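You operate a simulated robot arm through the tools that you are given. There is no shell and no other tool. Be economical: measure what you need, move in short steps, check, and stop when the job is done.

You are at the controls of a simulated two-armed robot. One attempt, no reset.

JOB
Take the small hex nut and leave it on top of the white tag block. Take the rusty bolt from the top of the number one machine and leave it in the green tray. Lift the yellow tank lid open. Any order will do.

It is judged by the outcome, as a careful person would: the job done as asked, and still so three seconds after it is handed in. It fails if anything else is knocked over, pushed out of place, dropped, spilled or broken. A push-on lid holds only when it is set on centred and level and pressed home; a screw cap is set on level and turned clockwise until tight.

ROBOT AND FRAMES
Two 7-joint arms with two-finger parallel grippers on one trunk, on a base that drives. Base frame: it is fixed to the floor where the robot stands at the start and does not move with it; the origin is under the middle of the robot, x ahead of it, y to its left, z up; the surface under the hand at the start is at about z = 850. Lengths are in mm, angles in rad, forces in N, time in s.
The left shoulder is at the start at [20, 113, 1222], the right one opposite. With the tool pointing down near the work surface each hand reaches from about 220 to 600 mm from the robot's upright axis, wherever it stands, measured 20 degrees to its own side. Places, roughly: green tray [-750, -3250, 1000]; rusty bolt (3x3x5 cm) [-4200, -3900, 1000]; small hex nut (3x2x2 cm) [500, 0, 900]; white tag block [-2500, -2500, 750]; yellow tank lid [-7800, -100, 1000]. Payload 1.57 kg a hand.
Tool frame (each hand has its own): the origin (TCP) lies between the finger pads and is the grasp point; the fingertips stand 30 mm ahead of it; z points along the fingers, y is the line along which they close. Largest opening 80 mm; finger width 17, thickness 12; the body of the gripper, 40 by 82 mm, starts 80 mm behind the TCP.
Orientation is that of the tool frame in the base frame, as a unit quaternion [w, x, y, z]. With the fingers straight down and closing along the base's y, the tool's x points along the base's -x, its y along +y and its z along -z.

CONTROLS
- The arms move only by the tool move_arm. It takes "left_motion", "right_motion" or both (then of equal length, played together; a hand with none holds still); each is a list of rows, each an object (a shift or turn left out is 0, a gripper value left out holds the last) with "gripper": the opening, from 0 (shut) to 1 (fully open); "translation": the shift along the tool's x, y, z in mm, a list of three; "turn": the turn, a rotation vector about the tool's x, y, z in rad, a list of three. In form: [{"gripper": gripper, "translation": [x, y, z], "turn": [rx, ry, rz]}, ...]. A call has 1 to 10 rows; each row shifts and turns the commanded pose from where the row before left it, along the tool's axes as they then stand. A row lasts 0.2 s, in which the tool goes at most 50 mm and 0.15 rad; a call with a longer step from one row to the next is refused whole, and so is a gripper value outside its range. A pose out of reach is approached as far as the arm can. The call stops where the force on the tool passes 40 N (or 10 N more than at its start, if that is more) or the arm is blocked; 0.2 s more then pass. The fingers move at their own pace (about 45 mm/s each) and stop on an object; they squeeze with about 22 N. The grip force told is the motor's: it shows also when the fingers shut on nothing. Time passes only in rows, and 0.2 s behind the last, so rows that do not move let the fingers close. The reply holds the time, the measured pose of the TCP, the force on the tool along the base axes, the opening and the grip force, in the units named above and with some noise, with the torque about the TCP (base axes, N m) and any sound that the robot's microphone picked up, and new pictures: "views" is both (left out), scene, wrist or none (wrist: the cameras of the hands that moved).
- Cameras (640 x 400 px; columns grow to the right, rows downward): "scene" is now at [104.2, 1.6, 1362.5]; the picture's right is [0.04, -1.00, 0.00], its down [-0.52, -0.02, -0.86] and it looks along [0.86, 0.03, -0.52] (base axes); focal length 256 px, centre (320, 200). "left" rides on the left gripper at [72, 7, -122] in its tool frame; the picture's right is [-0.09, 1.00, 0.00], its down [-0.84, -0.08, -0.54] and it looks along [-0.54, -0.05, 0.84] (tool axes); focal length 238 px, centre (320, 200). "right" rides on the right gripper at [72, -7, -122] in its tool frame; the picture's right is [0.09, 1.00, 0.00], its down [-0.84, 0.08, -0.54] and it looks along [-0.54, 0.05, 0.84] (tool axes); focal length 238 px, centre (320, 200). There is no depth. A picture from a camera that has moved, and an enlarged one, comes with that camera's place and axes in the base frame and with its lens. The place of the scene camera against the robot may be out by one fixed shift of up to 18 mm in any direction.
- move_column(by): slides the trunk up (or, below 0, down) by that many mm; the arms and the scene camera ride with it, the base frame stays. It gives what a move gives, with no picture.
- drive_base(legs): drives the robot by 1 to 6 legs, each [ahead, left, turn to the left] in mm, mm and rad, along the robot's own axes; the way and the turn of a leg run together, so that a leg with both is an arc; at most 1500 mm and 3.142 rad a leg. The arms and the cameras ride along, it lands a little off, and it stops where it bumps. It gives what a move gives, and a new picture of the scene camera.
- turn_head(pan, tilt): turns the head with the scene camera to pan (to the left, within 1.396 rad either way) and tilt (down, from -0.506 to 1.204), counted from straight ahead of the robot. It gives what a move gives, and a new picture of the scene camera.
- enlarge(camera, box): a new picture of the part [left, top, right, bottom] of that camera's present view, enlarged. The clock stands still meanwhile.
- close_job(): hands the job in; it is judged then, once.

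Work in short steps. Places have to be worked out from the pictures, the camera data and where the tool is seen: move nearer, look again, correct. Check each grasp and each placing, and mend what went wrong. You have 165 turns and 260 pictures in all, those below and enlarged ones among them. Open the grippers and draw the arms clear of the work before you hand the job in, unless the task says otherwise; then end with one line.

The tools are called after "Emit:" as name(argument=value, ...) on one line, values as JSON. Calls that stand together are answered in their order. move_arm: Moves the arms, as the interface text tells. Its arguments: {"type":"object","properties":{"left_motion":{"type":"array","items":{"type":"object","properties":{"gripper":{"type":"number"},"translation":{"type":"array","items":{"type":"number"}},"turn":{"type":"array","items":{"type":"number"}}}}},"right_motion":{"type":"array","items":{"type":"object","properties":{"gripper":{"type":"number"},"translation":{"type":"array","items":{"type":"number"}},"turn":{"type":"array","items":{"type":"number"}}}}},"views":{"type":"string","enum":["both","scene","wrist","none"]}},"required":[]} The other tools are called the same way: move_column (by) slides the trunk up or down; drive_base (legs) drives the base; turn_head (pan, tilt) turns the head that bears the scene camera; enlarge (camera, box) takes an enlarged picture of a part of a camera's view; close_job () hands the job in.

At the start:

```text
time: 0.0
left_tool_pos: [441.1, 219.3, 1153.7]
left_ee_rot: [0.0, 0.0, 1.0, -0.001]
left_ft_force: [-0.6, -1.2, 0.5]
left_moment: [-0.01, -0.01, 0.0]
left_gripper_width: 79.8
left_finger_force: 0.0
right_tool_pos: [437.8, -148.3, 1146.8]
right_ee_rot: [0.0, 0.002, 1.0, -0.001]
right_ft_force: [-1.1, -1.2, 0.3]
right_moment: [-0.04, 0.0, 0.0]
right_gripper_width: 80.3
right_finger_force: 0.1
trunk travel left (down, up): [-275.0, 295.0]
robot x, y, heading: [-0.2, 1.3, 0.003]
head pan, tilt: [0.04, 0.543]
```

scene: 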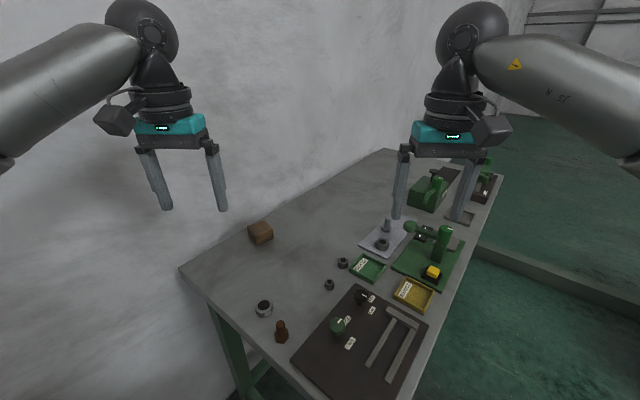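
right: 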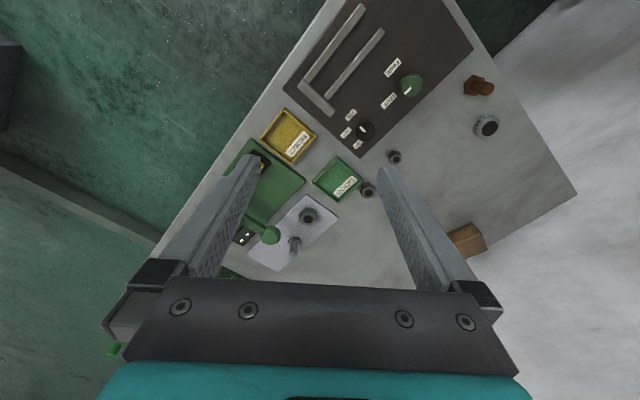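
left: 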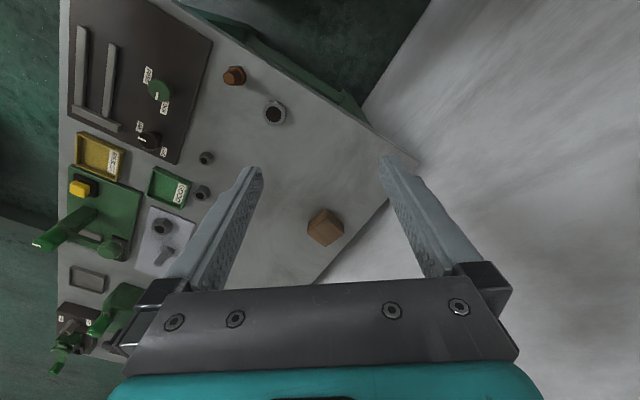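

The table shows several nuts; I need to pick out the small hex nut. I enlarge the scene view of the table.

Emit:
enlarge(camera="scene", box=[240, 200, 480, 350])

Emit:
enlarge(camera="right", box=[220, 60, 520, 260])

```text
2.67 times, centred on (360, 275) of scene
camera zoom: at [104.2, 1.6, 1362.5], right [0.04, -1.0, 0.0], down [-0.52, -0.02, -0.86], along [0.86, 0.03, -0.52], focal length 683 px, centre (213, 0)
```

zoom: 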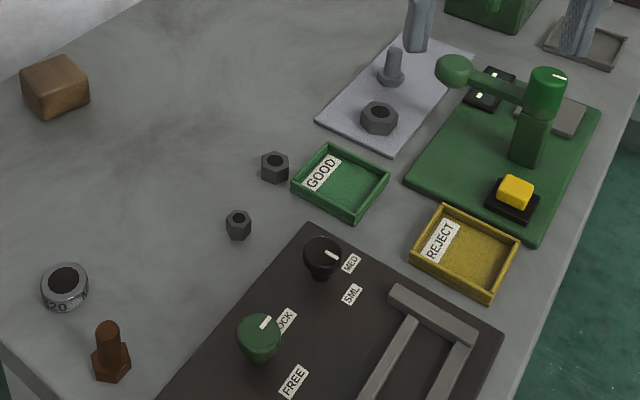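

```text
2.00 times, centred on (370, 160) of right
camera zoom: at [366.3, -153.8, 1269.8], right [-0.09, 1.0, 0.0], down [0.84, 0.08, 0.54], along [0.54, 0.05, -0.84], focal length 477 px, centre (220, 280)
```

zoom: 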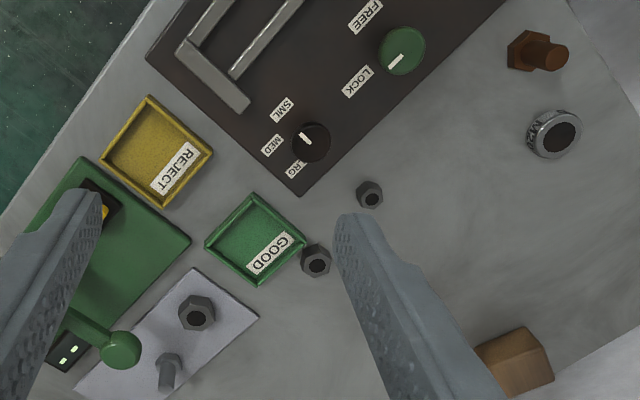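

The smallest nut is nearest the robot, at about [522, -3, 862]. I bring the right hand over it, half-open, to look from nearer.

Emit:
move_arm(right_motion=[{"gripper": 0.65, "translation": [-14, 24, 33]}, {"translation": [-14, 24, 33]}, {"translation": [-14, 24, 33]}, {"translation": [-14, 24, 33]}, {"translation": [-14, 24, 33]}, {"translation": [-14, 24, 33]}, {"translation": [0, 0, 0]}])

```text
time: 1.6
left_tool_pos: [441.5, 219.5, 1153.2]
left_ee_rot: [0.0, 0.0, 1.0, 0.0]
left_ft_force: [0.6, 0.3, -0.3]
left_moment: [-0.01, 0.01, 0.02]
left_gripper_width: 80.1
left_finger_force: 0.1
right_tool_pos: [523.2, -6.6, 949.6]
right_ee_rot: [0.0, 0.001, 1.0, 0.0]
right_ft_force: [0.1, -0.3, -0.7]
right_moment: [0.03, -0.03, 0.04]
right_gripper_width: 52.0
right_finger_force: 0.0
trunk travel left (down, up): [-275.0, 295.0]
robot x, y, heading: [-0.7, -2.0, 0.001]
head pan, tilt: [0.04, 0.543]
camera scene: at [104.1, 1.2, 1362.5], right [0.04, -1.0, 0.0], down [-0.52, -0.02, -0.86], along [0.86, 0.03, -0.52], focal length 256 px, centre (320, 200)
camera right: at [451.1, -11.7, 1071.7], right [-0.09, 1.0, 0.0], down [0.84, 0.08, 0.54], along [0.54, 0.05, -0.84], focal length 238 px, centre (320, 200)
```

scene: 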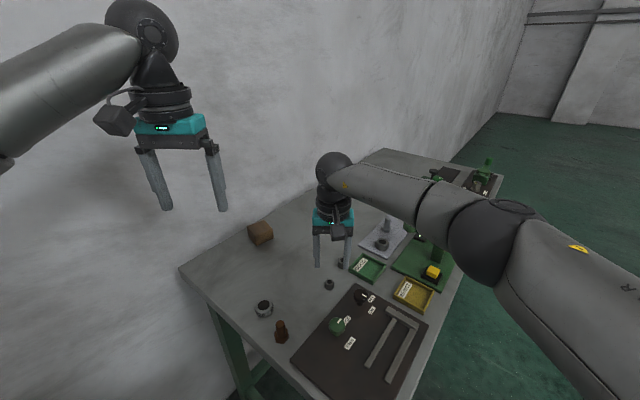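
right: 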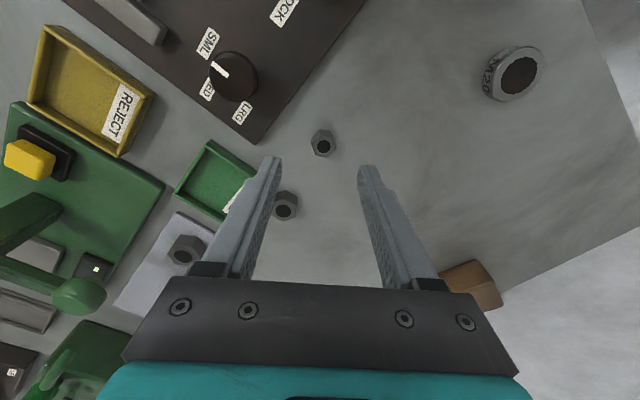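

The nut is at about [525, -2]. I enlarge to see how its flats lie.

Emit:
enlarge(camera="right", box=[270, 110, 370, 230])

```text
3.33 times, centred on (320, 170) of right
camera zoom: at [451.1, -11.7, 1071.7], right [-0.09, 1.0, 0.0], down [0.84, 0.08, 0.54], along [0.54, 0.05, -0.84], focal length 794 px, centre (320, 300)
```

zoom: 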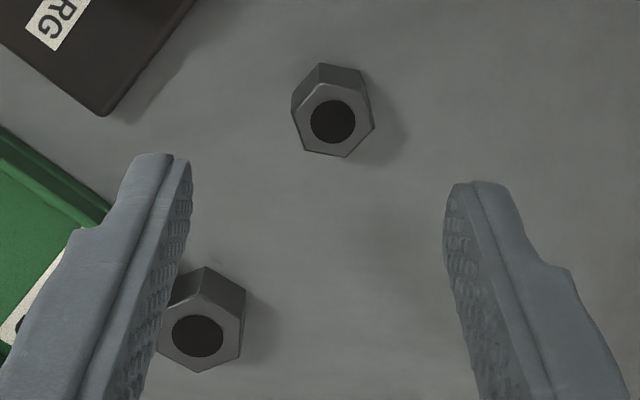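

Its flats lie about 0.38 rad anticlockwise of my closing line. I centre and turn the hand, then come down to z≈895.

Emit:
move_arm(right_motion=[{"translation": [-2, 4, 0], "turn": [0, 0, -0.13]}, {"turn": [0, 0, -0.13]}, {"turn": [0, 0, -0.12]}, {"translation": [0, 0, 20]}, {"translation": [0, 0, 20]}, {"translation": [0, 0, 14]}, {"translation": [0, 0, 0]}], views="wrist")

```text
time: 3.2
left_tool_pos: [441.7, 220.8, 1152.2]
left_ee_rot: [0.0, 0.0, 1.0, 0.0]
left_ft_force: [-0.3, -0.5, 0.5]
left_moment: [-0.03, 0.01, 0.0]
left_gripper_width: 80.2
left_finger_force: 0.0
right_tool_pos: [523.0, -0.1, 894.5]
right_ee_rot: [0.001, -0.188, 0.982, 0.0]
right_ft_force: [-0.2, -0.2, 0.5]
right_moment: [-0.04, 0.01, -0.04]
right_gripper_width: 52.0
right_finger_force: 0.0
trunk travel left (down, up): [-275.0, 295.0]
robot x, y, heading: [-2.6, -0.9, -0.006]
head pan, tilt: [0.04, 0.543]
camera right: at [460.0, -32.3, 1017.0], right [-0.45, 0.89, 0.0], down [0.75, 0.38, 0.54], along [0.48, 0.25, -0.84], focal length 238 px, centre (320, 200)
```

right: 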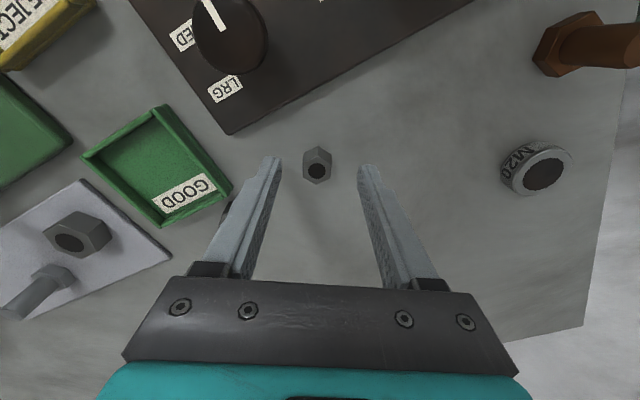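

Aligned and centred. I lower the last 11 mm and close.

Emit:
move_arm(right_motion=[{"translation": [0, 0, 6]}, {"translation": [0, 0, 5]}, {"gripper": 0.1}, {"gripper": 0}, {"gripper": 0}, {}, {}], views="wrist")

```text
time: 4.8
left_tool_pos: [441.3, 218.8, 1152.5]
left_ee_rot: [0.0, 0.001, 1.0, -0.001]
left_ft_force: [-0.1, -0.2, -0.6]
left_moment: [0.06, 0.02, -0.03]
left_gripper_width: 80.2
left_finger_force: 0.1
right_tool_pos: [523.6, -0.0, 884.2]
right_ee_rot: [0.0, -0.188, 0.982, 0.001]
right_ft_force: [0.4, 0.6, 0.9]
right_moment: [-0.01, 0.0, -0.02]
right_gripper_width: 18.7
right_finger_force: 21.8
trunk travel left (down, up): [-275.0, 295.0]
robot x, y, heading: [1.5, 2.5, 0.0]
head pan, tilt: [0.04, 0.543]
camera right: at [459.7, -31.8, 1006.6], right [-0.45, 0.89, 0.0], down [0.75, 0.38, 0.54], along [0.48, 0.25, -0.84], focal length 238 px, centre (320, 200)
```

right: 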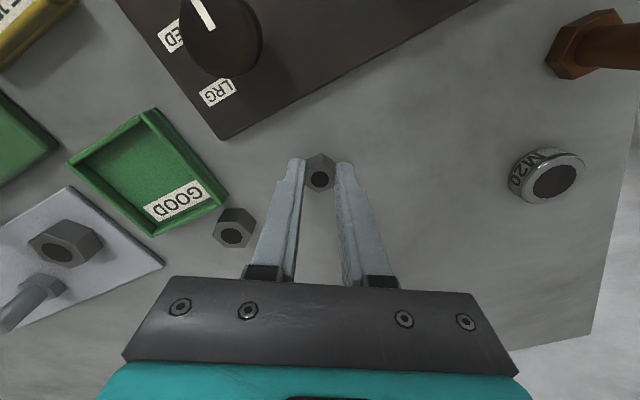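

Gripped at 18.7 mm. I lift it clear and bring it back beside the robot.

Emit:
move_arm(right_motion=[{"translation": [0, 0, -30]}, {"translation": [0, 0, -40]}, {"translation": [0, 0, -45]}, {"translation": [0, 0, -45]}, {"translation": [0, 0, -45]}, {"translation": [0, 0, -45], "turn": [0, 0, 0.13]}, {"turn": [0, 0, 0.13]}, {"turn": [0, 0, 0.12]}, {"translation": [30, -35, 0]}, {"translation": [30, -35, 0]}], views="wrist")

Emit:
turn_head(pan=-1.39, tilt=0.3)

```text
time: 7.0
left_tool_pos: [439.9, 219.5, 1152.5]
left_ee_rot: [0.0, 0.0, 1.0, 0.0]
left_ft_force: [-0.2, 0.5, -0.3]
left_moment: [0.02, 0.05, 0.01]
left_gripper_width: 80.2
left_finger_force: 0.1
right_tool_pos: [465.2, -70.3, 1133.1]
right_ee_rot: [0.0, 0.002, 1.0, 0.001]
right_ft_force: [0.1, -0.1, 0.2]
right_moment: [0.01, -0.02, 0.01]
right_gripper_width: 19.1
right_finger_force: 21.6
trunk travel left (down, up): [-275.0, 295.0]
robot x, y, heading: [-1.1, -1.1, 0.001]
head pan, tilt: [0.04, 0.543]
camera right: at [393.5, -76.1, 1255.9], right [-0.09, 1.0, 0.0], down [0.84, 0.07, 0.54], along [0.54, 0.05, -0.84], focal length 238 px, centre (320, 200)
```

right: 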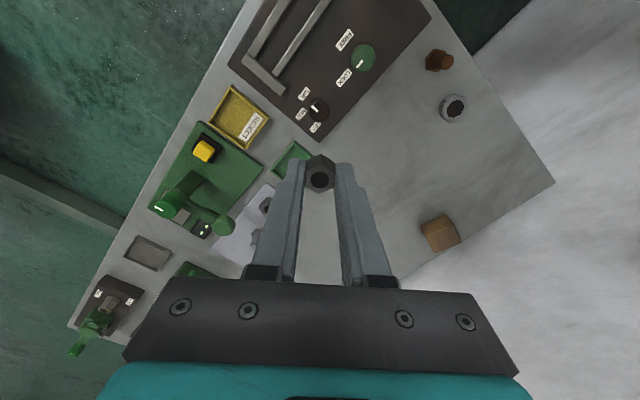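

```text
time: 8.6
left_tool_pos: [441.4, 219.4, 1152.7]
left_ee_rot: [0.0, 0.001, 1.0, 0.0]
left_ft_force: [-0.2, -0.1, -0.2]
left_moment: [-0.02, -0.02, -0.02]
left_gripper_width: 80.1
left_finger_force: 0.0
right_tool_pos: [466.0, -69.6, 1132.6]
right_ee_rot: [0.0, 0.0, 1.0, -0.001]
right_ft_force: [1.4, 0.7, -0.3]
right_moment: [0.0, 0.0, 0.0]
right_gripper_width: 19.1
right_finger_force: 21.9
trunk travel left (down, up): [-275.0, 295.0]
robot x, y, heading: [-1.6, -3.6, 0.0]
head pan, tilt: [-1.389, 0.3]
camera scene: at [31.2, -93.8, 1384.8], right [-0.98, -0.18, 0.0], down [-0.05, 0.29, -0.96], along [0.17, -0.94, -0.3], focal length 256 px, centre (320, 200)
```

scene: 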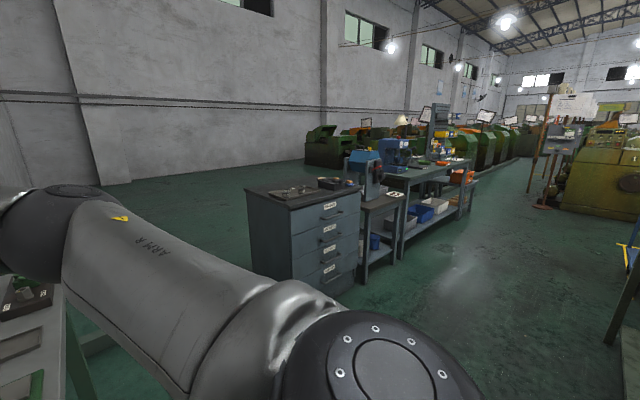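

The nut is held. The shop floor opens to my right and behind. I back a little away from the table and turn right, to see where the white tag block is.

Emit:
drive_base(legs=[[-200, 0, 0], [0, 0, -1.2]])

Emit:
turn_head(pan=-1.1, tilt=0.25)

```text
time: 13.1
left_tool_pos: [169.7, -327.9, 1152.7]
left_ee_rot: [0.0, 0.561, 0.828, 0.0]
left_ft_force: [0.1, -0.2, 0.0]
left_moment: [0.0, -0.03, 0.01]
left_gripper_width: 80.1
left_finger_force: 0.0
right_tool_pos: [-89.6, -458.5, 1133.5]
right_ee_rot: [0.0, 0.561, 0.828, 0.0]
right_ft_force: [-0.5, -0.7, 0.1]
right_moment: [0.03, 0.0, 0.02]
right_gripper_width: 19.0
right_finger_force: 22.4
trunk travel left (down, up): [-275.0, 295.0]
robot x, y, heading: [-198.2, 2.7, -1.191]
head pan, tilt: [-1.389, 0.3]
camera scene: at [-268.9, -61.0, 1384.8], right [-0.53, 0.85, 0.0], down [0.25, 0.16, -0.96], along [-0.81, -0.51, -0.3], focal length 256 px, centre (320, 200)
```

scene: 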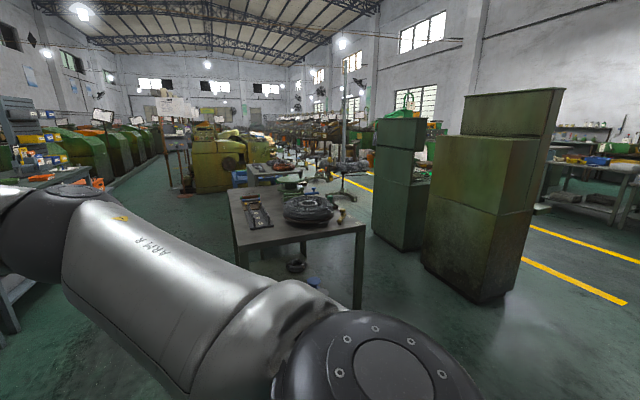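

```text
time: 13.9
left_tool_pos: [169.7, -328.0, 1153.2]
left_ee_rot: [0.0, 0.561, 0.828, 0.0]
left_ft_force: [-1.3, -0.1, -0.5]
left_moment: [0.0, 0.02, 0.01]
left_gripper_width: 80.1
left_finger_force: 0.0
right_tool_pos: [-90.0, -458.2, 1133.2]
right_ee_rot: [0.0, 0.561, 0.828, 0.0]
right_ft_force: [-0.2, 0.3, -0.5]
right_moment: [0.02, 0.0, 0.0]
right_gripper_width: 19.1
right_finger_force: 21.7
trunk travel left (down, up): [-275.0, 295.0]
robot x, y, heading: [-194.8, -2.4, -1.191]
head pan, tilt: [-1.1, 0.25]
camera scene: at [-251.4, -81.4, 1389.5], right [-0.75, 0.66, 0.0], down [0.16, 0.19, -0.97], along [-0.64, -0.73, -0.25], focal length 256 px, centre (320, 200)
```

scene: 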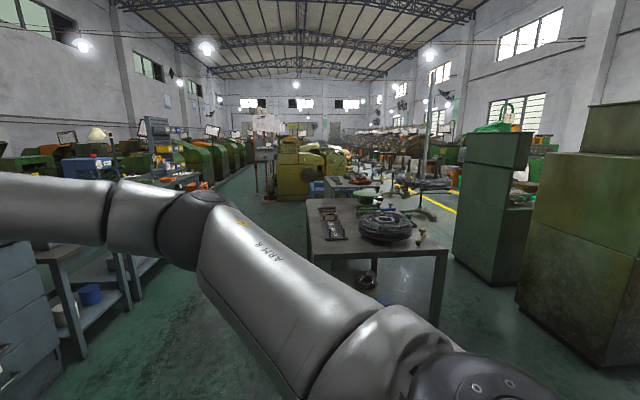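

By the rough place, the tag block should appear near pixel (327,185), on the second table back. I enlarge there.

Emit:
enlarge(camera="scene", box=[270, 130, 450, 250])

Emit:
enlarge(camera="scene", box=[0, 100, 270, 260])

```text
3.33 times, centred on (360, 190) of scene
camera zoom: at [-251.4, -81.4, 1389.5], right [-0.75, 0.66, 0.0], down [0.16, 0.19, -0.97], along [-0.64, -0.73, -0.25], focal length 854 px, centre (187, 233)
```

zoom: 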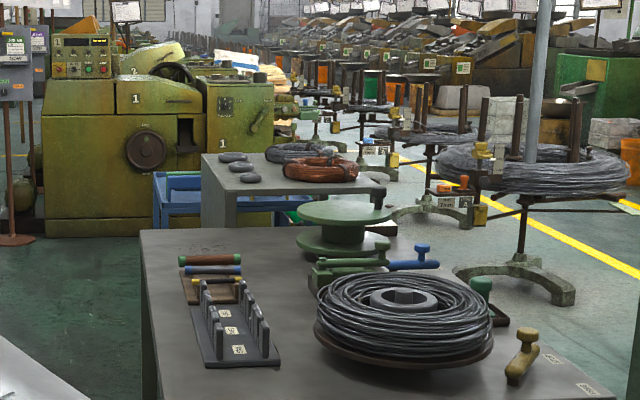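

```text
2.37 times, centred on (135, 180) of scene
camera zoom: at [-251.4, -81.4, 1389.5], right [-0.75, 0.66, 0.0], down [0.16, 0.19, -0.97], along [-0.64, -0.73, -0.25], focal length 608 px, centre (758, 247)
```

zoom: 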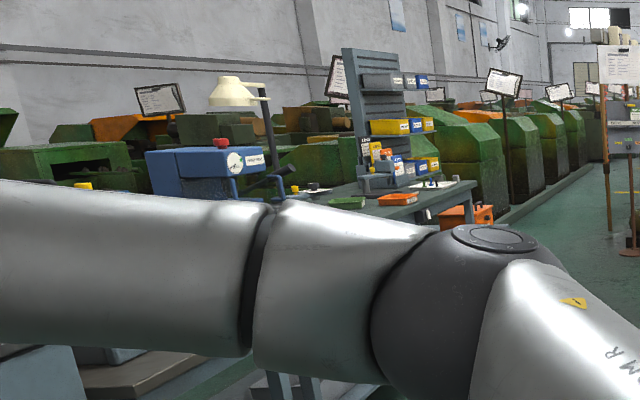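

The aisle between the bench row and the first table runs along (-0.6,-0.8) and is about 1.5 m wide. I drive into its middle and look along it.

Emit:
drive_base(legs=[[0, 0, -0.17], [735, 0, 0], [0, 0, -0.856]])

Emit:
turn_head(pan=0.0, tilt=0.2)

```text
time: 20.8
left_tool_pos: [-136.3, -1209.1, 1152.7]
left_ee_rot: [-0.001, 0.895, 0.445, 0.0]
left_ft_force: [0.6, -0.1, 0.5]
left_moment: [-0.02, 0.0, -0.02]
left_gripper_width: 79.9
left_finger_force: 0.0
right_tool_pos: [-381.6, -1055.5, 1132.7]
right_ee_rot: [0.0, 0.895, 0.445, 0.0]
right_ft_force: [-0.5, 0.0, -0.6]
right_moment: [-0.01, 0.02, 0.01]
right_gripper_width: 18.9
right_finger_force: 22.0
trunk travel left (down, up): [-275.0, 295.0]
robot x, y, heading: [-43.9, -724.2, -2.217]
head pan, tilt: [-1.1, 0.25]
camera scene: at [-139.8, -718.8, 1389.5], right [0.17, 0.98, 0.0], down [0.24, -0.04, -0.97], along [-0.95, 0.17, -0.25], focal length 256 px, centre (320, 200)
```

scene: 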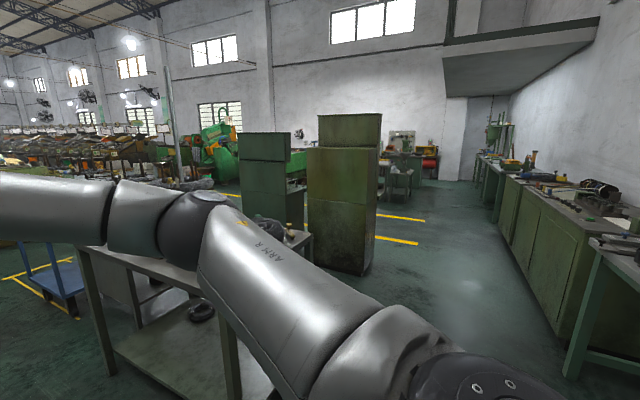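

```text
time: 22.1
left_tool_pos: [-136.3, -1209.5, 1152.9]
left_ee_rot: [0.0, 0.895, 0.447, 0.0]
left_ft_force: [0.3, 0.3, 0.6]
left_moment: [-0.01, -0.01, 0.05]
left_gripper_width: 80.1
left_finger_force: 0.0
right_tool_pos: [-381.7, -1055.0, 1134.5]
right_ee_rot: [0.0, 0.895, 0.446, -0.001]
right_ft_force: [-0.3, 0.5, -0.4]
right_moment: [0.03, -0.01, -0.01]
right_gripper_width: 19.3
right_finger_force: 22.0
trunk travel left (down, up): [-275.0, 295.0]
robot x, y, heading: [-45.1, -727.9, -2.215]
head pan, tilt: [0.0, 0.201]
camera scene: at [-103.9, -809.5, 1394.1], right [-0.8, 0.6, 0.0], down [0.12, 0.16, -0.98], along [-0.59, -0.78, -0.2], focal length 256 px, centre (320, 200)
```

scene: 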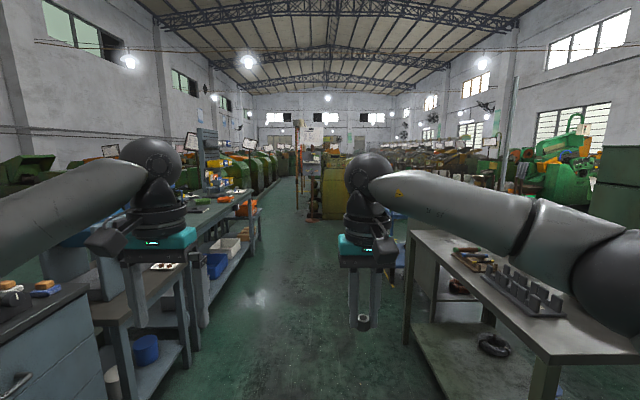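

The aisle ahead is clear. I drive 1.5 m along it and look right, toward the second table.

Emit:
drive_base(legs=[[1500, 0, 0]])

Emit:
turn_head(pan=-0.7, tilt=0.4)

```text
time: 29.6
left_tool_pos: [-1066.0, -2405.5, 1153.4]
left_ee_rot: [0.0, 0.899, 0.437, 0.0]
left_ft_force: [0.4, -0.5, 0.5]
left_moment: [0.02, 0.01, 0.0]
left_gripper_width: 80.1
left_finger_force: 0.1
right_tool_pos: [-1310.0, -2247.1, 1133.5]
right_ee_rot: [0.0, 0.9, 0.436, 0.0]
right_ft_force: [-0.2, -0.6, 0.4]
right_moment: [0.01, -0.01, 0.0]
right_gripper_width: 18.8
right_finger_force: 21.6
trunk travel left (down, up): [-275.0, 295.0]
robot x, y, heading: [-967.9, -1927.4, -2.237]
head pan, tilt: [0.0, 0.201]
camera scene: at [-1026.5, -2005.9, 1394.1], right [-0.79, 0.62, 0.0], down [0.12, 0.16, -0.98], along [-0.6, -0.77, -0.2], focal length 256 px, centre (320, 200)
```

scene: 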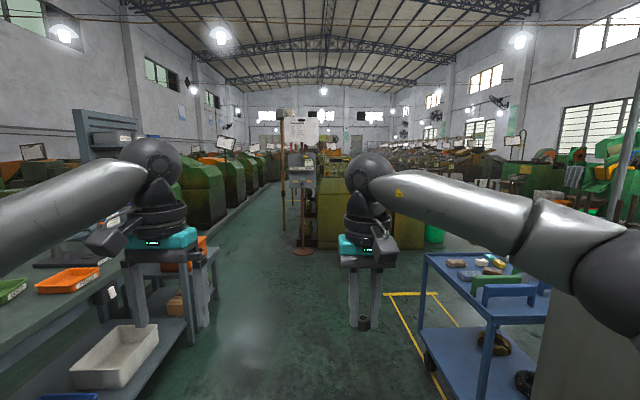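

```text
time: 30.7
left_tool_pos: [-1066.4, -2405.8, 1152.1]
left_ee_rot: [0.001, 0.899, 0.438, 0.0]
left_ft_force: [0.8, 0.1, 0.7]
left_moment: [-0.02, -0.01, -0.02]
left_gripper_width: 80.0
left_finger_force: 0.0
right_tool_pos: [-1308.5, -2246.2, 1132.5]
right_ee_rot: [0.0, 0.9, 0.437, 0.0]
right_ft_force: [-1.0, -0.2, 0.2]
right_moment: [-0.01, 0.0, 0.02]
right_gripper_width: 19.0
right_finger_force: 21.8
trunk travel left (down, up): [-275.0, 295.0]
robot x, y, heading: [-964.0, -1923.7, -2.236]
head pan, tilt: [-0.7, 0.4]
camera scene: at [-1059.6, -1951.4, 1375.6], right [-0.21, 0.98, 0.0], down [0.38, 0.08, -0.92], along [-0.9, -0.19, -0.39], focal length 256 px, centre (320, 200)
```

scene: 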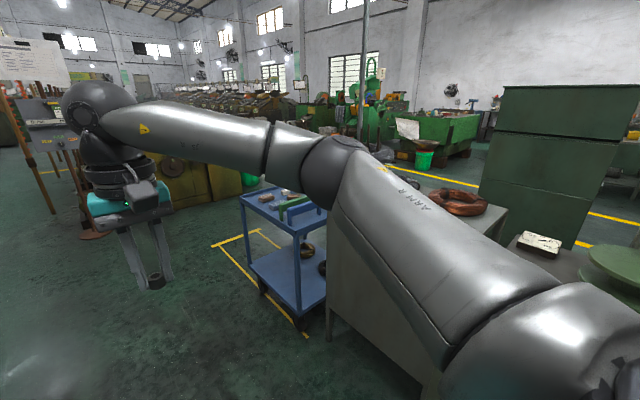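

A blue cart carries small blocks. I enlarge it.

Emit:
enlarge(camera="scene", box=[230, 170, 340, 240])

Emit:
turn_head(pan=-0.25, tilt=0.4)

Emit:
enlarge(camera="scene", box=[310, 150, 430, 250])

```text
5.71 times, centred on (285, 205) of scene
camera zoom: at [-1059.6, -1951.4, 1375.6], right [-0.21, 0.98, 0.0], down [0.38, 0.08, -0.92], along [-0.9, -0.19, -0.39], focal length 1464 px, centre (520, 171)
```

zoom: 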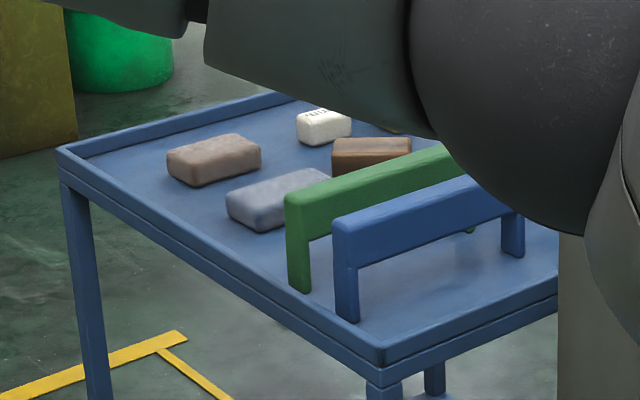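

```text
time: 31.6
left_tool_pos: [-1065.4, -2405.9, 1153.5]
left_ee_rot: [0.0, 0.899, 0.438, 0.0]
left_ft_force: [0.8, 0.1, -0.6]
left_moment: [0.0, 0.01, -0.02]
left_gripper_width: 80.0
left_finger_force: 0.1
right_tool_pos: [-1308.7, -2245.9, 1133.5]
right_ee_rot: [0.0, 0.9, 0.437, -0.001]
right_ft_force: [0.6, 0.2, -0.9]
right_moment: [0.02, 0.02, 0.0]
right_gripper_width: 18.7
right_finger_force: 21.7
trunk travel left (down, up): [-275.0, 295.0]
robot x, y, heading: [-969.0, -1923.1, -2.233]
head pan, tilt: [-0.25, 0.4]
camera scene: at [-1042.4, -1988.9, 1375.5], right [-0.61, 0.79, 0.0], down [0.31, 0.24, -0.92], along [-0.73, -0.56, -0.39], focal length 256 px, centre (320, 200)
```

scene: 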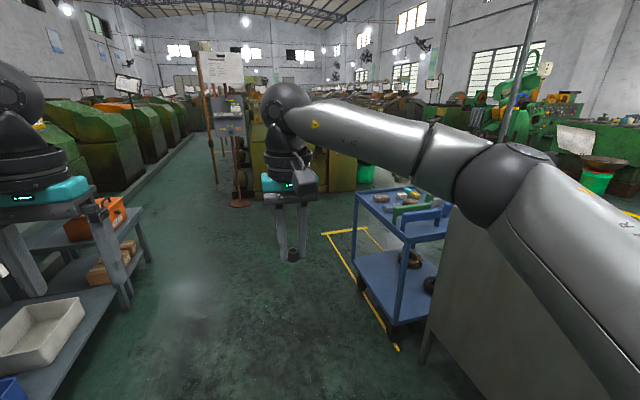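

```text
4.00 times, centred on (370, 200) of scene
camera zoom: at [-1042.4, -1988.9, 1375.5], right [-0.61, 0.79, 0.0], down [0.31, 0.24, -0.92], along [-0.73, -0.56, -0.39], focal length 1025 px, centre (120, 200)
```

zoom: 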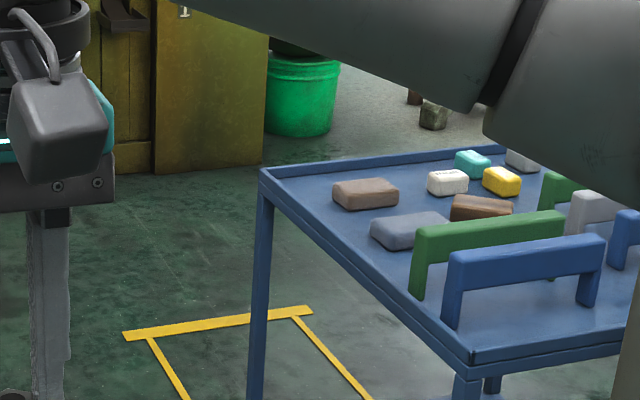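

The white tag block sits on the blue cart near its far end, about [-2650, -2530, 740]. Approaching from that end gives the shortest reach, so I drive on past the cart and look back right.

Emit:
drive_base(legs=[[1500, 0, 0], [400, 0, 0], [0, 0, -1.57]])

Emit:
turn_head(pan=0.0, tilt=0.45)

```text
time: 45.1
left_tool_pos: [-2632.1, -3353.6, 1153.6]
left_ee_rot: [0.0, 0.944, -0.329, 0.0]
left_ft_force: [-1.1, -0.7, 0.7]
left_moment: [0.01, -0.01, 0.0]
left_gripper_width: 80.0
left_finger_force: 0.1
right_tool_pos: [-2473.0, -3111.3, 1132.9]
right_ee_rot: [0.0, 0.945, -0.328, 0.001]
right_ft_force: [-0.2, 0.7, 0.2]
right_moment: [-0.02, 0.03, 0.0]
right_gripper_width: 19.0
right_finger_force: 21.8
trunk travel left (down, up): [-275.0, 295.0]
robot x, y, heading: [-2150.4, -3454.3, 2.472]
head pan, tilt: [-0.25, 0.4]
camera scene: at [-2210.0, -3376.3, 1375.5], right [0.79, 0.61, 0.0], down [0.24, -0.31, -0.92], along [-0.56, 0.73, -0.39], focal length 256 px, centre (320, 200)
```

scene: 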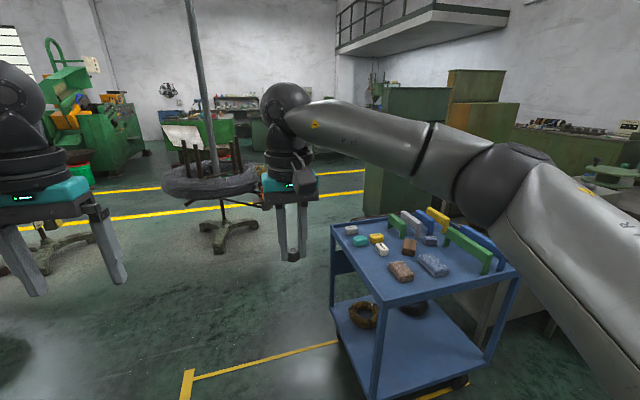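

```text
time: 45.9
left_tool_pos: [-2632.2, -3352.0, 1152.7]
left_ee_rot: [0.0, 0.945, -0.327, 0.001]
left_ft_force: [-0.3, 1.0, -0.4]
left_moment: [0.0, 0.0, 0.0]
left_gripper_width: 80.2
left_finger_force: 0.0
right_tool_pos: [-2473.7, -3111.5, 1132.4]
right_ee_rot: [0.0, 0.945, -0.328, 0.0]
right_ft_force: [-0.6, -0.7, 0.1]
right_moment: [-0.03, 0.01, 0.02]
right_gripper_width: 19.0
right_finger_force: 22.2
trunk travel left (down, up): [-275.0, 295.0]
robot x, y, heading: [-2151.2, -3453.6, 2.472]
head pan, tilt: [0.0, 0.45]
camera scene: at [-2225.8, -3393.0, 1370.9], right [0.62, 0.78, 0.0], down [0.34, -0.27, -0.9], along [-0.71, 0.56, -0.44], focal length 256 px, centre (320, 200)
```

scene: 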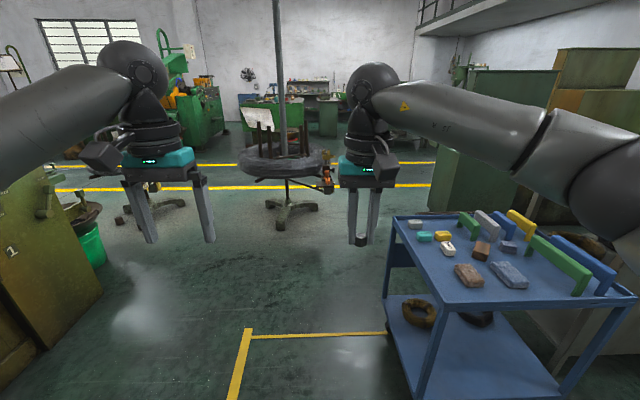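

Two views put the white block at about [-2558, -2500, ~770], 170 mm in from the cart's near end. I drive past the cart's end with extra clearance and turn to face it.

Emit:
drive_base(legs=[[1040, 110, 0], [0, 0, -1.528]])

Emit:
turn_head(pan=-0.2, tilt=0.9)

```text
time: 54.9
left_tool_pos: [-2957.2, -2414.0, 1153.2]
left_ee_rot: [0.0, -0.468, 0.883, 0.0]
left_ft_force: [0.0, -0.3, -0.6]
left_moment: [0.01, -0.02, -0.02]
left_gripper_width: 79.9
left_finger_force: 0.0
right_tool_pos: [-2704.9, -2555.5, 1133.2]
right_ee_rot: [0.0, -0.467, 0.884, 0.0]
right_ft_force: [-0.3, -0.7, -0.3]
right_moment: [0.0, 0.0, -0.02]
right_gripper_width: 18.8
right_finger_force: 21.8
trunk travel left (down, up): [-275.0, 295.0]
robot x, y, heading: [-3026.0, -2899.4, 0.977]
head pan, tilt: [0.0, 0.45]
camera scene: at [-2962.2, -2819.9, 1370.9], right [0.83, -0.56, 0.0], down [-0.24, -0.36, -0.9], along [0.51, 0.74, -0.44], focal length 256 px, centre (320, 200)
```

scene: 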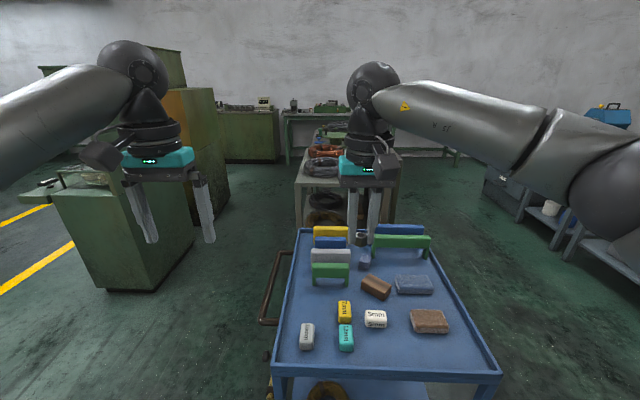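

```text
time: 55.8
left_tool_pos: [-2957.8, -2414.4, 1154.0]
left_ee_rot: [0.0, -0.469, 0.883, 0.0]
left_ft_force: [0.6, 0.2, 0.3]
left_moment: [0.0, -0.03, 0.01]
left_gripper_width: 80.1
left_finger_force: 0.2
right_tool_pos: [-2704.1, -2555.8, 1133.3]
right_ee_rot: [0.0, -0.469, 0.883, 0.0]
right_ft_force: [0.1, 0.8, -0.6]
right_moment: [-0.01, 0.0, -0.01]
right_gripper_width: 18.7
right_finger_force: 22.1
trunk travel left (down, up): [-275.0, 295.0]
robot x, y, heading: [-3023.5, -2905.5, 0.971]
head pan, tilt: [-0.201, 0.901]
camera scene: at [-2959.9, -2843.1, 1332.6], right [0.7, -0.71, 0.0], down [-0.56, -0.55, -0.62], along [0.44, 0.43, -0.78], focal length 256 px, centre (320, 200)
```

scene: 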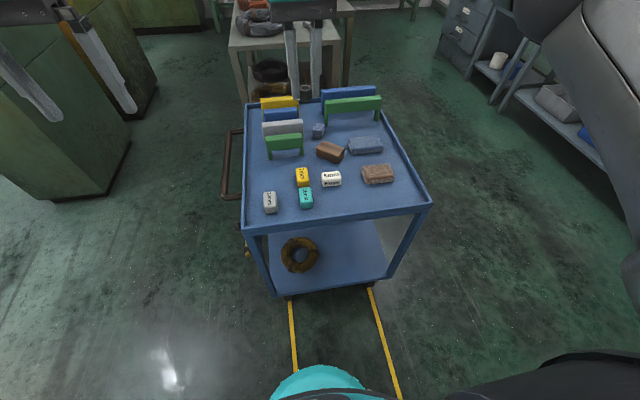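

The block is at [-2565, -2503]: 590 mm ahead, 151 mm right. I drive 80 mm nearer; the cart edge stays ~400 mm away.

Emit:
drive_base(legs=[[80, 0, 0]])

Emit:
enlarge(camera="scene", box=[240, 130, 400, 240])

```text
time: 56.9
left_tool_pos: [-2913.4, -2349.8, 1152.6]
left_ee_rot: [-0.002, -0.468, 0.884, 0.0]
left_ft_force: [0.5, -0.6, 0.0]
left_moment: [-0.05, 0.03, -0.04]
left_gripper_width: 80.0
left_finger_force: 0.1
right_tool_pos: [-2659.9, -2491.9, 1133.7]
right_ee_rot: [-0.001, -0.468, 0.884, -0.001]
right_ft_force: [0.2, -0.6, -1.8]
right_moment: [0.0, -0.02, -0.01]
right_gripper_width: 19.0
right_finger_force: 21.7
trunk travel left (down, up): [-275.0, 295.0]
robot x, y, heading: [-2979.3, -2840.8, 0.977]
head pan, tilt: [-0.201, 0.901]
camera scene: at [-2915.8, -2778.4, 1332.4], right [0.7, -0.72, 0.0], down [-0.56, -0.55, -0.62], along [0.44, 0.43, -0.78], focal length 256 px, centre (320, 200)
```

scene: 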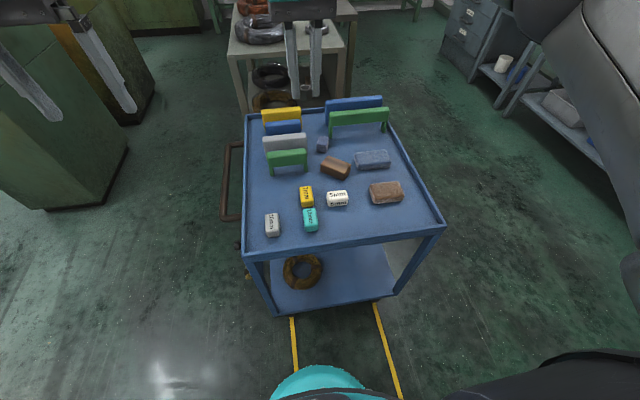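

```text
3.64 times, centred on (320, 185) of scene
camera zoom: at [-2915.8, -2778.4, 1332.4], right [0.7, -0.72, 0.0], down [-0.56, -0.55, -0.62], along [0.44, 0.43, -0.78], focal length 932 px, centre (320, 254)
```

zoom: 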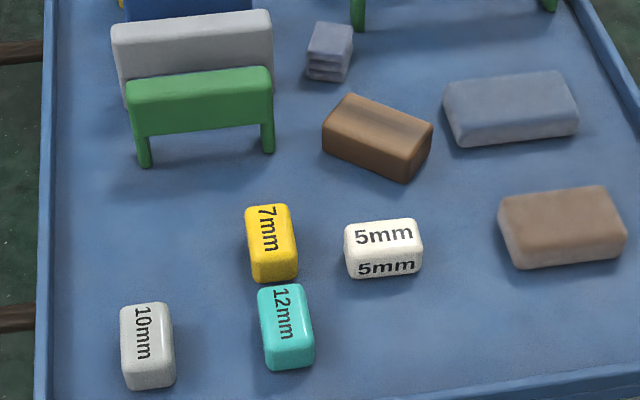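

The white 5mm tag block's top is near [-2557, -2497]. I bring the right hand above it to look with the wrist camera.

Emit:
move_arm(right_motion=[{"translation": [-10.7, -17.6, 40]}, {"translation": [-10.7, -17.6, 40]}, {"translation": [-10.7, -17.6, 40]}, {"translation": [-10.7, -17.6, 40]}, {"translation": [-10.7, -17.6, 40]}, {}], views="wrist")

```text
time: 58.3
left_tool_pos: [-2914.8, -2350.7, 1153.0]
left_ee_rot: [0.0, -0.468, 0.884, 0.0]
left_ft_force: [0.1, -0.6, -0.3]
left_moment: [-0.02, 0.0, 0.0]
left_gripper_width: 80.1
left_finger_force: 0.1
right_tool_pos: [-2558.5, -2494.4, 933.1]
right_ee_rot: [0.0, -0.468, 0.884, -0.001]
right_ft_force: [0.1, 0.4, -0.2]
right_moment: [0.01, -0.01, 0.0]
right_gripper_width: 18.7
right_finger_force: 21.9
trunk travel left (down, up): [-275.0, 295.0]
robot x, y, heading: [-2978.7, -2841.2, 0.973]
head pan, tilt: [-0.201, 0.901]
camera right: at [-2593.2, -2556.5, 1057.1], right [-0.88, 0.48, 0.0], down [0.41, 0.74, 0.54], along [0.26, 0.47, -0.84], focal length 238 px, centre (320, 200)
```

right: 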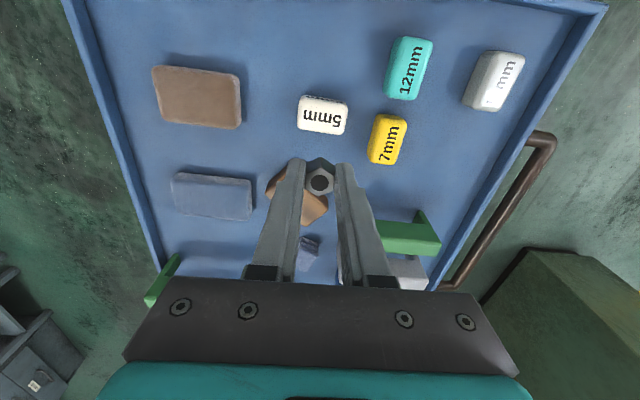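

The block's centre is ~9 mm nearer the robot and 3 mm left. I correct and lower to z≈850 to look again.

Emit:
move_arm(right_motion=[{"translation": [5, 2, 20]}, {"translation": [4.5, 1.3, 30]}, {"translation": [0, 0, 30]}, {}], views="wrist")

Emit:
enlarge(camera="right", box=[260, 80, 400, 200])

```text
time: 59.3
left_tool_pos: [-2915.5, -2350.6, 1153.0]
left_ee_rot: [0.001, -0.468, 0.884, 0.0]
left_ft_force: [-0.1, -0.1, 0.0]
left_moment: [-0.02, 0.01, 0.01]
left_gripper_width: 79.9
left_finger_force: 0.1
right_tool_pos: [-2567.0, -2501.5, 854.2]
right_ee_rot: [0.001, -0.468, 0.884, -0.001]
right_ft_force: [0.2, 0.1, 0.3]
right_moment: [0.03, 0.0, 0.02]
right_gripper_width: 18.9
right_finger_force: 22.5
trunk travel left (down, up): [-275.0, 295.0]
robot x, y, heading: [-2978.8, -2838.9, 0.977]
head pan, tilt: [-0.201, 0.901]
camera right: at [-2602.1, -2564.6, 976.7], right [-0.87, 0.48, 0.0], down [0.41, 0.74, 0.54], along [0.26, 0.47, -0.84], focal length 238 px, centre (320, 200)
```

right: 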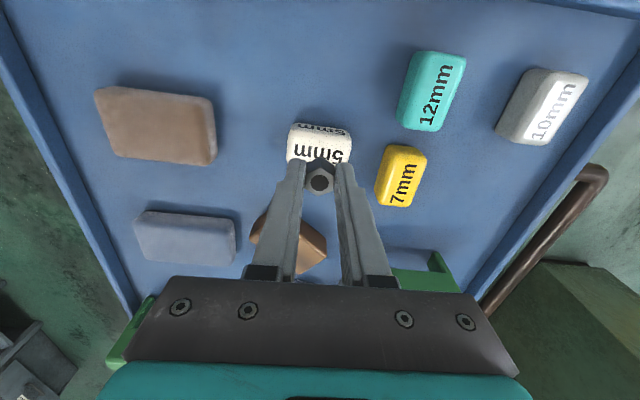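

```text
3.33 times, centred on (330, 140) of right
camera zoom: at [-2602.1, -2564.6, 976.7], right [-0.87, 0.48, 0.0], down [0.41, 0.74, 0.54], along [0.26, 0.47, -0.84], focal length 794 px, centre (287, 400)
```

zoom: 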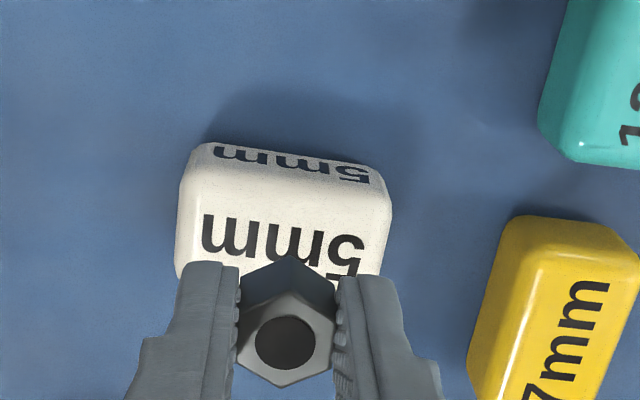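

Laterally well centred. I lower 25 mm and check height again.

Emit:
move_arm(right_motion=[{"translation": [0, 0, 13]}, {"translation": [0, 0, 12]}, {}], views="none")

Emit:
enlarge(camera="right", box=[260, 80, 400, 200])

Emit:
enlarge(camera="scene", box=[280, 140, 400, 240])

```text
time: 60.1
left_tool_pos: [-2914.4, -2349.1, 1153.5]
left_ee_rot: [0.0, -0.468, 0.884, 0.0]
left_ft_force: [1.0, 0.1, 0.7]
left_moment: [-0.03, -0.02, 0.0]
left_gripper_width: 79.9
left_finger_force: 0.1
right_tool_pos: [-2567.4, -2502.0, 828.4]
right_ee_rot: [0.0, -0.467, 0.884, 0.0]
right_ft_force: [0.1, -0.5, 0.4]
right_moment: [0.0, -0.03, -0.02]
right_gripper_width: 19.0
right_finger_force: 22.3
trunk travel left (down, up): [-275.0, 295.0]
robot x, y, heading: [-2980.9, -2836.6, 0.972]
head pan, tilt: [-0.201, 0.901]
```

```text
3.33 times, centred on (330, 140) of right
camera zoom: at [-2601.4, -2564.4, 951.1], right [-0.87, 0.48, 0.0], down [0.41, 0.74, 0.54], along [0.26, 0.47, -0.84], focal length 794 px, centre (287, 400)
```

zoom: 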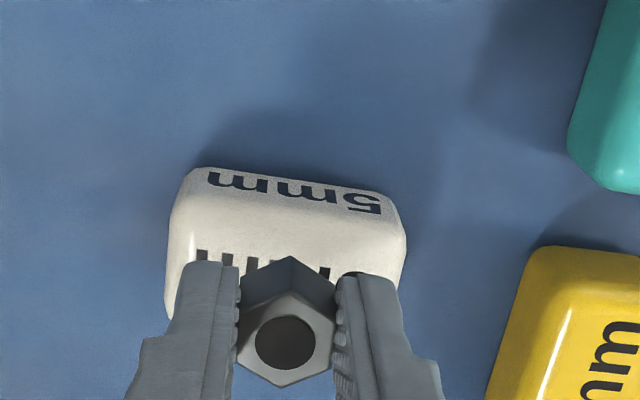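

```text
4.00 times, centred on (340, 190) of scene
camera zoom: at [-2916.4, -2779.3, 1332.5], right [0.7, -0.72, 0.0], down [-0.56, -0.55, -0.62], along [0.44, 0.43, -0.78], focal length 1025 px, centre (240, 240)
```

zoom: 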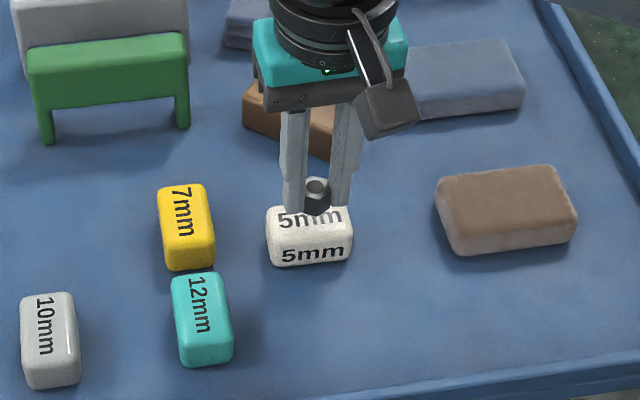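

The block top is at about z=776, and its centre about 4 mm farther forward. I shift and lower with care until contact.

Emit:
move_arm(right_motion=[{"translation": [-4, 0, 4]}, {"translation": [0, 0, 5]}, {"translation": [0, 0, 3]}, {}], views="none")

Emit:
enlarge(camera="scene", box=[300, 160, 380, 220])

```text
time: 61.1
left_tool_pos: [-2914.1, -2349.5, 1152.5]
left_ee_rot: [-0.001, -0.468, 0.884, -0.001]
left_ft_force: [0.1, 0.4, 0.0]
left_moment: [-0.01, 0.0, 0.0]
left_gripper_width: 80.0
left_finger_force: 0.0
right_tool_pos: [-2563.4, -2500.4, 815.9]
right_ee_rot: [-0.001, -0.469, 0.883, 0.0]
right_ft_force: [0.0, 0.0, 0.5]
right_moment: [-0.03, 0.0, 0.02]
right_gripper_width: 19.1
right_finger_force: 21.9
trunk travel left (down, up): [-275.0, 295.0]
robot x, y, heading: [-2977.7, -2840.9, 0.976]
head pan, tilt: [-0.201, 0.901]
```

```text
6.67 times, centred on (340, 190) of scene
camera zoom: at [-2916.4, -2779.3, 1332.5], right [0.7, -0.72, 0.0], down [-0.56, -0.55, -0.62], along [0.44, 0.43, -0.78], focal length 1708 px, centre (187, 267)
```

zoom: 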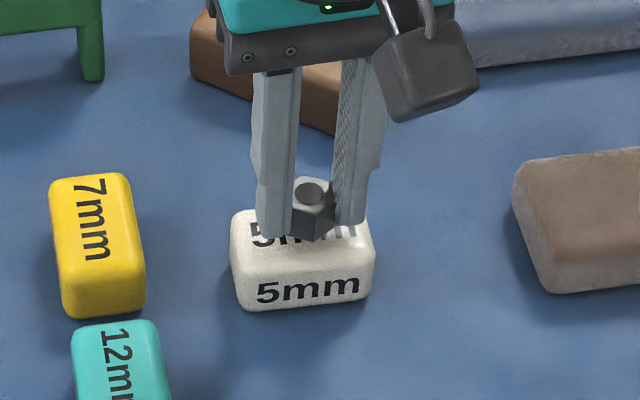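

Still above. I lower by 2 mm steps.

Emit:
move_arm(right_motion=[{"translation": [0, 0, 2]}, {"translation": [0, 0, 2]}, {}], views="none")

Emit:
move_arm(right_motion=[{"translation": [0, 0, 2]}, {}], views="none")

Emit:
enlarge(camera="scene", box=[300, 160, 380, 220])

```text
time: 61.9
left_tool_pos: [-2913.9, -2348.8, 1153.0]
left_ee_rot: [-0.001, -0.468, 0.884, 0.0]
left_ft_force: [0.7, 0.6, 0.3]
left_moment: [0.03, -0.01, 0.0]
left_gripper_width: 79.9
left_finger_force: 0.2
right_tool_pos: [-2563.8, -2498.2, 811.8]
right_ee_rot: [0.0, -0.469, 0.883, 0.0]
right_ft_force: [-0.3, -0.2, -0.6]
right_moment: [0.03, 0.0, 0.0]
right_gripper_width: 18.9
right_finger_force: 22.3
trunk travel left (down, up): [-275.0, 295.0]
robot x, y, heading: [-2979.5, -2838.2, 0.978]
head pan, tilt: [-0.201, 0.901]
```

```text
time: 62.5
left_tool_pos: [-2913.1, -2350.0, 1153.0]
left_ee_rot: [0.0, -0.468, 0.884, -0.001]
left_ft_force: [-0.9, 1.1, 0.1]
left_moment: [0.0, 0.0, 0.01]
left_gripper_width: 79.9
left_finger_force: 0.0
right_tool_pos: [-2564.4, -2499.0, 808.5]
right_ee_rot: [0.0, -0.468, 0.884, -0.001]
right_ft_force: [0.9, 0.3, 0.0]
right_moment: [-0.01, 0.02, 0.01]
right_gripper_width: 18.7
right_finger_force: 21.5
trunk travel left (down, up): [-275.0, 295.0]
robot x, y, heading: [-2980.7, -2841.2, 0.973]
head pan, tilt: [-0.201, 0.901]
```

```text
6.67 times, centred on (340, 190) of scene
camera zoom: at [-2916.4, -2779.3, 1332.5], right [0.7, -0.72, 0.0], down [-0.56, -0.55, -0.62], along [0.44, 0.43, -0.78], focal length 1708 px, centre (187, 267)
```

zoom: 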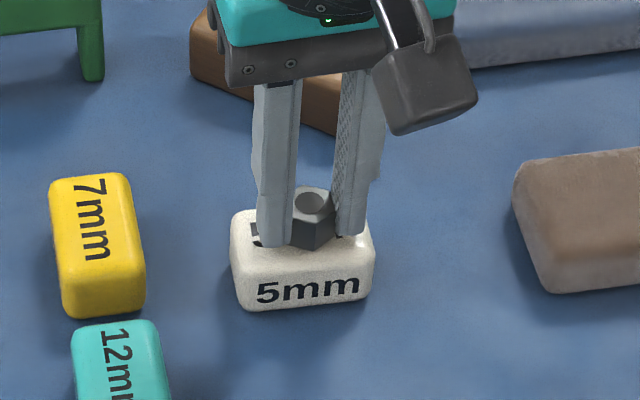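

Still no force. I continue in small steps.

Emit:
move_arm(right_motion=[{"translation": [0, 0, 1.5]}, {}], views="none")

Emit:
move_arm(right_motion=[{"translation": [0, 0, 1.5]}, {}], views="none")

Emit:
move_arm(right_motion=[{"translation": [0, 0, 1.5]}, {}], views="none")

Emit:
enlarge(camera="scene", box=[300, 160, 380, 220])

```text
time: 63.1
left_tool_pos: [-2914.1, -2350.3, 1153.1]
left_ee_rot: [-0.001, -0.468, 0.884, 0.001]
left_ft_force: [-1.1, 0.6, -0.2]
left_moment: [0.0, -0.01, -0.01]
left_gripper_width: 79.9
left_finger_force: 0.1
right_tool_pos: [-2564.3, -2500.8, 809.2]
right_ee_rot: [0.0, -0.467, 0.884, 0.0]
right_ft_force: [0.1, 1.0, -0.4]
right_moment: [0.03, 0.0, -0.01]
right_gripper_width: 18.8
right_finger_force: 22.4
trunk travel left (down, up): [-275.0, 295.0]
robot x, y, heading: [-2978.5, -2838.1, 0.969]
head pan, tilt: [-0.201, 0.901]
```

```text
time: 63.7
left_tool_pos: [-2913.7, -2351.8, 1153.5]
left_ee_rot: [0.0, -0.468, 0.884, 0.0]
left_ft_force: [0.4, -0.5, 0.0]
left_moment: [-0.01, 0.0, 0.03]
left_gripper_width: 80.0
left_finger_force: 0.1
right_tool_pos: [-2564.5, -2499.4, 808.2]
right_ee_rot: [0.0, -0.468, 0.884, 0.0]
right_ft_force: [0.7, -0.3, 4.9]
right_moment: [0.02, 0.01, -0.02]
right_gripper_width: 18.8
right_finger_force: 21.9
trunk travel left (down, up): [-275.0, 295.0]
robot x, y, heading: [-2983.9, -2840.1, 0.972]
head pan, tilt: [-0.201, 0.901]
```

```text
time: 64.3
left_tool_pos: [-2915.5, -2351.1, 1153.0]
left_ee_rot: [0.0, -0.468, 0.884, 0.001]
left_ft_force: [0.4, 1.5, 0.4]
left_moment: [-0.02, -0.01, 0.0]
left_gripper_width: 79.9
left_finger_force: 0.0
right_tool_pos: [-2563.7, -2498.7, 807.8]
right_ee_rot: [0.002, -0.467, 0.884, 0.0]
right_ft_force: [0.0, -1.9, 14.0]
right_moment: [-0.07, 0.01, -0.01]
right_gripper_width: 18.8
right_finger_force: 22.3
trunk travel left (down, up): [-275.0, 295.0]
robot x, y, heading: [-2979.8, -2836.7, 0.972]
head pan, tilt: [-0.201, 0.901]
```

```text
6.67 times, centred on (340, 190) of scene
camera zoom: at [-2917.3, -2780.1, 1332.7], right [0.7, -0.72, 0.0], down [-0.56, -0.55, -0.62], along [0.45, 0.43, -0.78], focal length 1708 px, centre (187, 267)
```

zoom: 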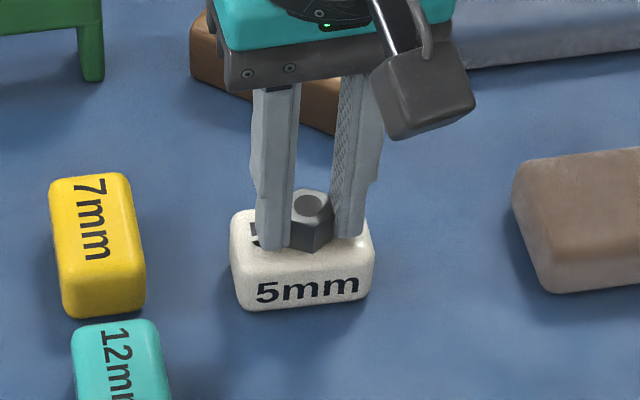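

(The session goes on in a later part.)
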